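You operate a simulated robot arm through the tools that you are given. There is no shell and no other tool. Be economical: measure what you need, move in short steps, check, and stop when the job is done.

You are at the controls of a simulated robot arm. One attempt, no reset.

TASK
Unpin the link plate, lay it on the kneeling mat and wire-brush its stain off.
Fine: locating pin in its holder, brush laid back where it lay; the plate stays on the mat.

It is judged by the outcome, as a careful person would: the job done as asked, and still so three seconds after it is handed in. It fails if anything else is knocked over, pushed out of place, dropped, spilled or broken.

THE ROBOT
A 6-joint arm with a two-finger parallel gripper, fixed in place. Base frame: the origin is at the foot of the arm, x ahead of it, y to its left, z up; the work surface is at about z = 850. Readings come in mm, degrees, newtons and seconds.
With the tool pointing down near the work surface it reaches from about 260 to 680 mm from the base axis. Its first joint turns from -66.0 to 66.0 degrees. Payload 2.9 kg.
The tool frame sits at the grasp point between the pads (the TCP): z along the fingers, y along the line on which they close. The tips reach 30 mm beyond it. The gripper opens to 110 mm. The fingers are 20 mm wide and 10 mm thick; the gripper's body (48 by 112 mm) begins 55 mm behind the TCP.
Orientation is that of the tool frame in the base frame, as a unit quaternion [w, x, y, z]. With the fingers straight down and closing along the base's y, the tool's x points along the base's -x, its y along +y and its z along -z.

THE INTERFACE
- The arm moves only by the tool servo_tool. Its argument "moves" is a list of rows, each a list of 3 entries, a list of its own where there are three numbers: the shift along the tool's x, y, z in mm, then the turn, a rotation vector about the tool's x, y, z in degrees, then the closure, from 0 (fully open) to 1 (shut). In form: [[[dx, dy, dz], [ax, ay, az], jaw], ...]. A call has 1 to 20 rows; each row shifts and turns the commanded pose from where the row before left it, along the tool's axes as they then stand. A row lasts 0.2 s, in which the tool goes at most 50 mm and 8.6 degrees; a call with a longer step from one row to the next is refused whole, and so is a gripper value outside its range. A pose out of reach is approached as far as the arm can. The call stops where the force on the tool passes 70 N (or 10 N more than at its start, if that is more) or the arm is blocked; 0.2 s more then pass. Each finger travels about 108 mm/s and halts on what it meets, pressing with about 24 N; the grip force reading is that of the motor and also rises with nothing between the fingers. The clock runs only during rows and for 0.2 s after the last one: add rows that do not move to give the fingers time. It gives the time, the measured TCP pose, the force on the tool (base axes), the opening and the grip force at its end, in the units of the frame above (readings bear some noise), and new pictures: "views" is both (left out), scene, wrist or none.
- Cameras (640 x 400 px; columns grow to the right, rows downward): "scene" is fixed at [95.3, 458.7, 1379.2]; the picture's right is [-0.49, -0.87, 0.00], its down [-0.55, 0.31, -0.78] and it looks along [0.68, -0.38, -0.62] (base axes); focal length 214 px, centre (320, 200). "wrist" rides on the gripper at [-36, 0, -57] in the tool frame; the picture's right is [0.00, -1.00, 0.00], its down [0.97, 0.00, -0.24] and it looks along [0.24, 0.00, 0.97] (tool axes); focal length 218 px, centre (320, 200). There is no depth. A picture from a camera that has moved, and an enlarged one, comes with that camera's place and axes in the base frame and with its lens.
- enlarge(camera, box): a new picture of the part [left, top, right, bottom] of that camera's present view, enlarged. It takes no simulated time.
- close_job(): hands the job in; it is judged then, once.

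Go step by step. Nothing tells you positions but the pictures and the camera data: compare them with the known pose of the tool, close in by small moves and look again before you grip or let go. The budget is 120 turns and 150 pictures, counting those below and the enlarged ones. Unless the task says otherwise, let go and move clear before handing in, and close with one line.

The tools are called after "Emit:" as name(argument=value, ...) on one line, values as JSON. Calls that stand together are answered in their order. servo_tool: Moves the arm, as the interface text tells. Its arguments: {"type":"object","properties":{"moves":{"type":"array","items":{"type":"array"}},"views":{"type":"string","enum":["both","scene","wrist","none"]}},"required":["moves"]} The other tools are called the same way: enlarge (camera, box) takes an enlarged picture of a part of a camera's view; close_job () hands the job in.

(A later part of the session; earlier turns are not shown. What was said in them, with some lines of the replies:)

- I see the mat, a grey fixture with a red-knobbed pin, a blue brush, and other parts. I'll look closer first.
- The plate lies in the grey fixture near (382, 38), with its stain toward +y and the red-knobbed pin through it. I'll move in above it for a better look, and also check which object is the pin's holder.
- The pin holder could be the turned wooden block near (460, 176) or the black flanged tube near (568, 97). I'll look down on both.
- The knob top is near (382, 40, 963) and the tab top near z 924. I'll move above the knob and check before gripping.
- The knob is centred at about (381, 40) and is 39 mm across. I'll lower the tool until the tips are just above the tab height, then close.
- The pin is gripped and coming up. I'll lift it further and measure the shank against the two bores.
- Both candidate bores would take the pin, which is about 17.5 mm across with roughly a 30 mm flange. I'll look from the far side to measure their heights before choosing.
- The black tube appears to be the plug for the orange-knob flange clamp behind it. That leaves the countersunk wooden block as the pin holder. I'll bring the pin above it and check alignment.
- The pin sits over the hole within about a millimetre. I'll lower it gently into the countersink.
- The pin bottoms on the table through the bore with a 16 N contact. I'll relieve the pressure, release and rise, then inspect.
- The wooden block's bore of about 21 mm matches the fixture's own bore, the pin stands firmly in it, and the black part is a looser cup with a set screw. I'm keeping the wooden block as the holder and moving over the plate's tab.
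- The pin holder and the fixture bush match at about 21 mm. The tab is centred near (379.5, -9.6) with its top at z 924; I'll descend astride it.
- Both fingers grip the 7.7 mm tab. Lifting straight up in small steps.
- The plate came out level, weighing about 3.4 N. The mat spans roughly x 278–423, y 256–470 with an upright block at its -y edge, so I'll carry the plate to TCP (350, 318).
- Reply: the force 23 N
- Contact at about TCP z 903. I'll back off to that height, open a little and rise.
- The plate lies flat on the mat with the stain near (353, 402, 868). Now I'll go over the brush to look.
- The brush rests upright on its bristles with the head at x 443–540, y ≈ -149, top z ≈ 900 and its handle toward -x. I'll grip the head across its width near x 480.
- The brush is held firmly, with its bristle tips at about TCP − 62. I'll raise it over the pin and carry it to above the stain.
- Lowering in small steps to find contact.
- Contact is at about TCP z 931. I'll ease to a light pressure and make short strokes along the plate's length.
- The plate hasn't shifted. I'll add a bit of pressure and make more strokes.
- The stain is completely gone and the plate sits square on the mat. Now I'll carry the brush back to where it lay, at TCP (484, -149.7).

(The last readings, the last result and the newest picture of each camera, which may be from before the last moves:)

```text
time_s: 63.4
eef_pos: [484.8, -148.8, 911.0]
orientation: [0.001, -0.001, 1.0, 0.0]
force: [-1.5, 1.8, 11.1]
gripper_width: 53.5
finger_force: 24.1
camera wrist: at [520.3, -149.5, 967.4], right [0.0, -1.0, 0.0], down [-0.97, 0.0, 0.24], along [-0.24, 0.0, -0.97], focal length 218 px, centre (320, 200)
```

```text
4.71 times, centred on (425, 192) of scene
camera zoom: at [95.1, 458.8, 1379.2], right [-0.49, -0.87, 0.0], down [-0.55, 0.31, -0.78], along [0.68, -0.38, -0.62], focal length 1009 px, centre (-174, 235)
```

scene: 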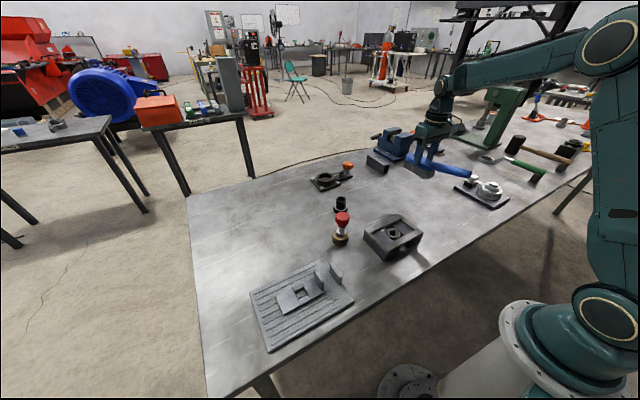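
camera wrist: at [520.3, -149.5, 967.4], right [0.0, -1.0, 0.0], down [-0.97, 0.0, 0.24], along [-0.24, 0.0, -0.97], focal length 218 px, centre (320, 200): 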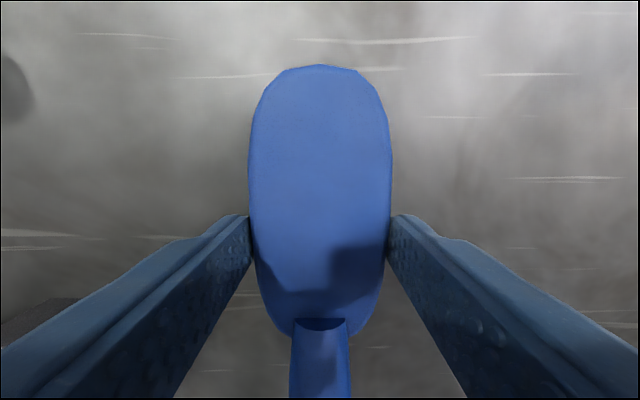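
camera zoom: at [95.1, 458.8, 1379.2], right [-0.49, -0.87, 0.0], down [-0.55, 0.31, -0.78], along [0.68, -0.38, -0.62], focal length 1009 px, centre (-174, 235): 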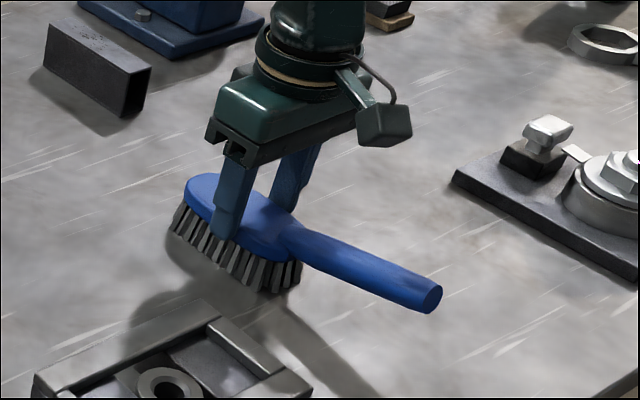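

The brush stands back on its spot within about 2 mm. Relieving the pressure, opening and rising.

Emit:
servo_tool(moves=[[[0, 0, -1.3], [0, 0, 0], 0.75], [[0, 0, 0], [0, 0, 0], 0.5], [[0, 0, 0], [0, 0, 0], 0.35], [[0, 0, 0], [0, 0, 0], 0.25], [[0, 0, -20], [0, 0, 0], 0.2], [[0, 0, -40], [0, 0, 0], 0.2], [[0, 0, -45], [0, 0, 0], 0.2], [[0, 0, -45], [0, 0, 0], 0.2], [[15, 10, -30], [0, 0, 0], 0.2], [[0, 0, 0], [0, 0, 0], 0.2]])

Emit:
enlarge(camera="scene", box=[240, 150, 480, 330])

Emit:
enlarge(camera="scene", box=[380, 170, 470, 235])

```text
time_s: 65.6
eef_pos: [468.9, -139.5, 1093.0]
orientation: [-0.001, 0.0, 1.0, 0.0]
force: [-0.3, 0.1, -0.7]
gripper_width: 87.9
finger_force: 0.1
camera wrist: at [504.9, -139.5, 1149.3], right [0.0, -1.0, 0.0], down [-0.97, 0.0, 0.24], along [-0.24, 0.0, -0.97], focal length 218 px, centre (320, 200)
```

scene: 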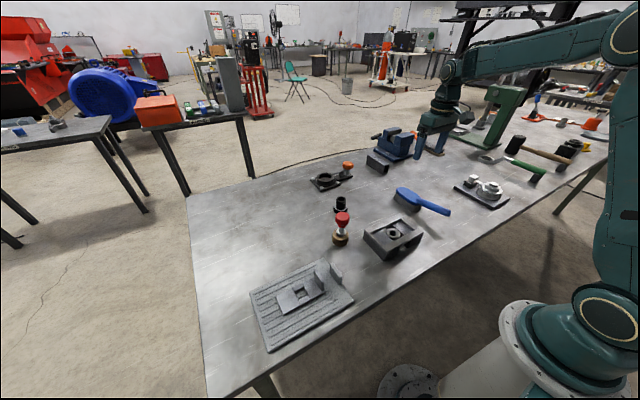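
wrist: 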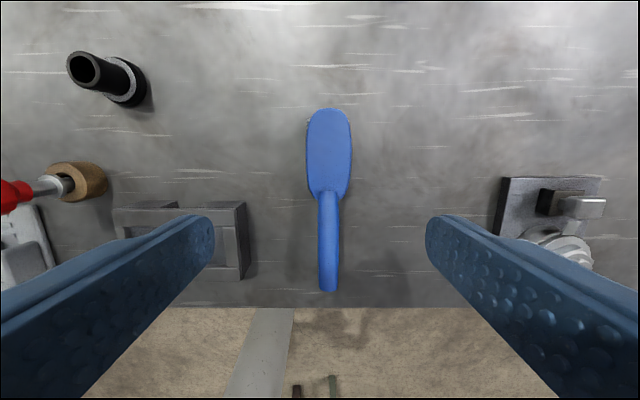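

```text
2.22 times, centred on (360, 240) of scene
camera zoom: at [95.3, 458.7, 1379.2], right [-0.49, -0.87, 0.0], down [-0.55, 0.31, -0.78], along [0.68, -0.38, -0.62], focal length 477 px, centre (231, 111)
```

zoom: 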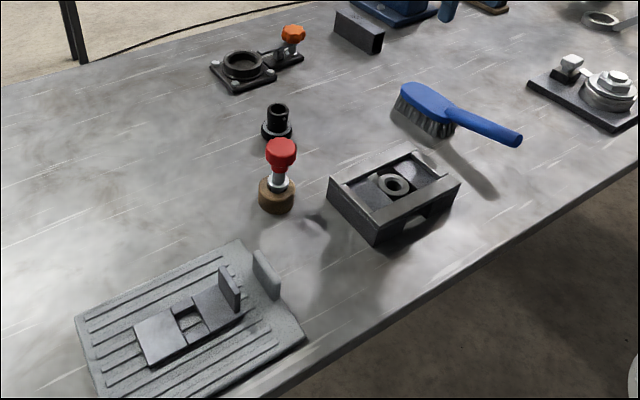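

```text
6.15 times, centred on (425, 202) of scene
camera zoom: at [95.3, 458.7, 1379.2], right [-0.49, -0.87, 0.0], down [-0.55, 0.31, -0.78], along [0.68, -0.38, -0.62], focal length 1320 px, centre (-326, 185)
```

zoom: 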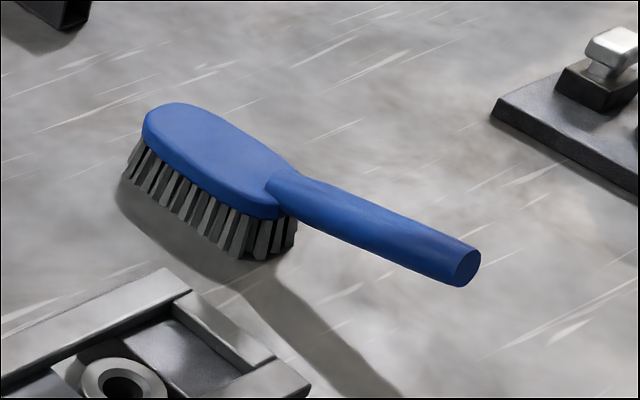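

The stain is gone and the plate is on the mat. The pin stands in its wooden holder, the brush is back where it lay, and the arm is clear, so I'm handing in.

Emit:
close_job()

```text
The job is handed in.
```

I unpinned the link plate, laid it on the kneeling mat and brushed its stain off completely. The brush is back within about 2 mm of where it lay. The locating pin stands in the wooden block, which I took to be its holder because its bore matches the fixture's. The pin rests on the table through that block, so its flange sits a few millimetres above the top.
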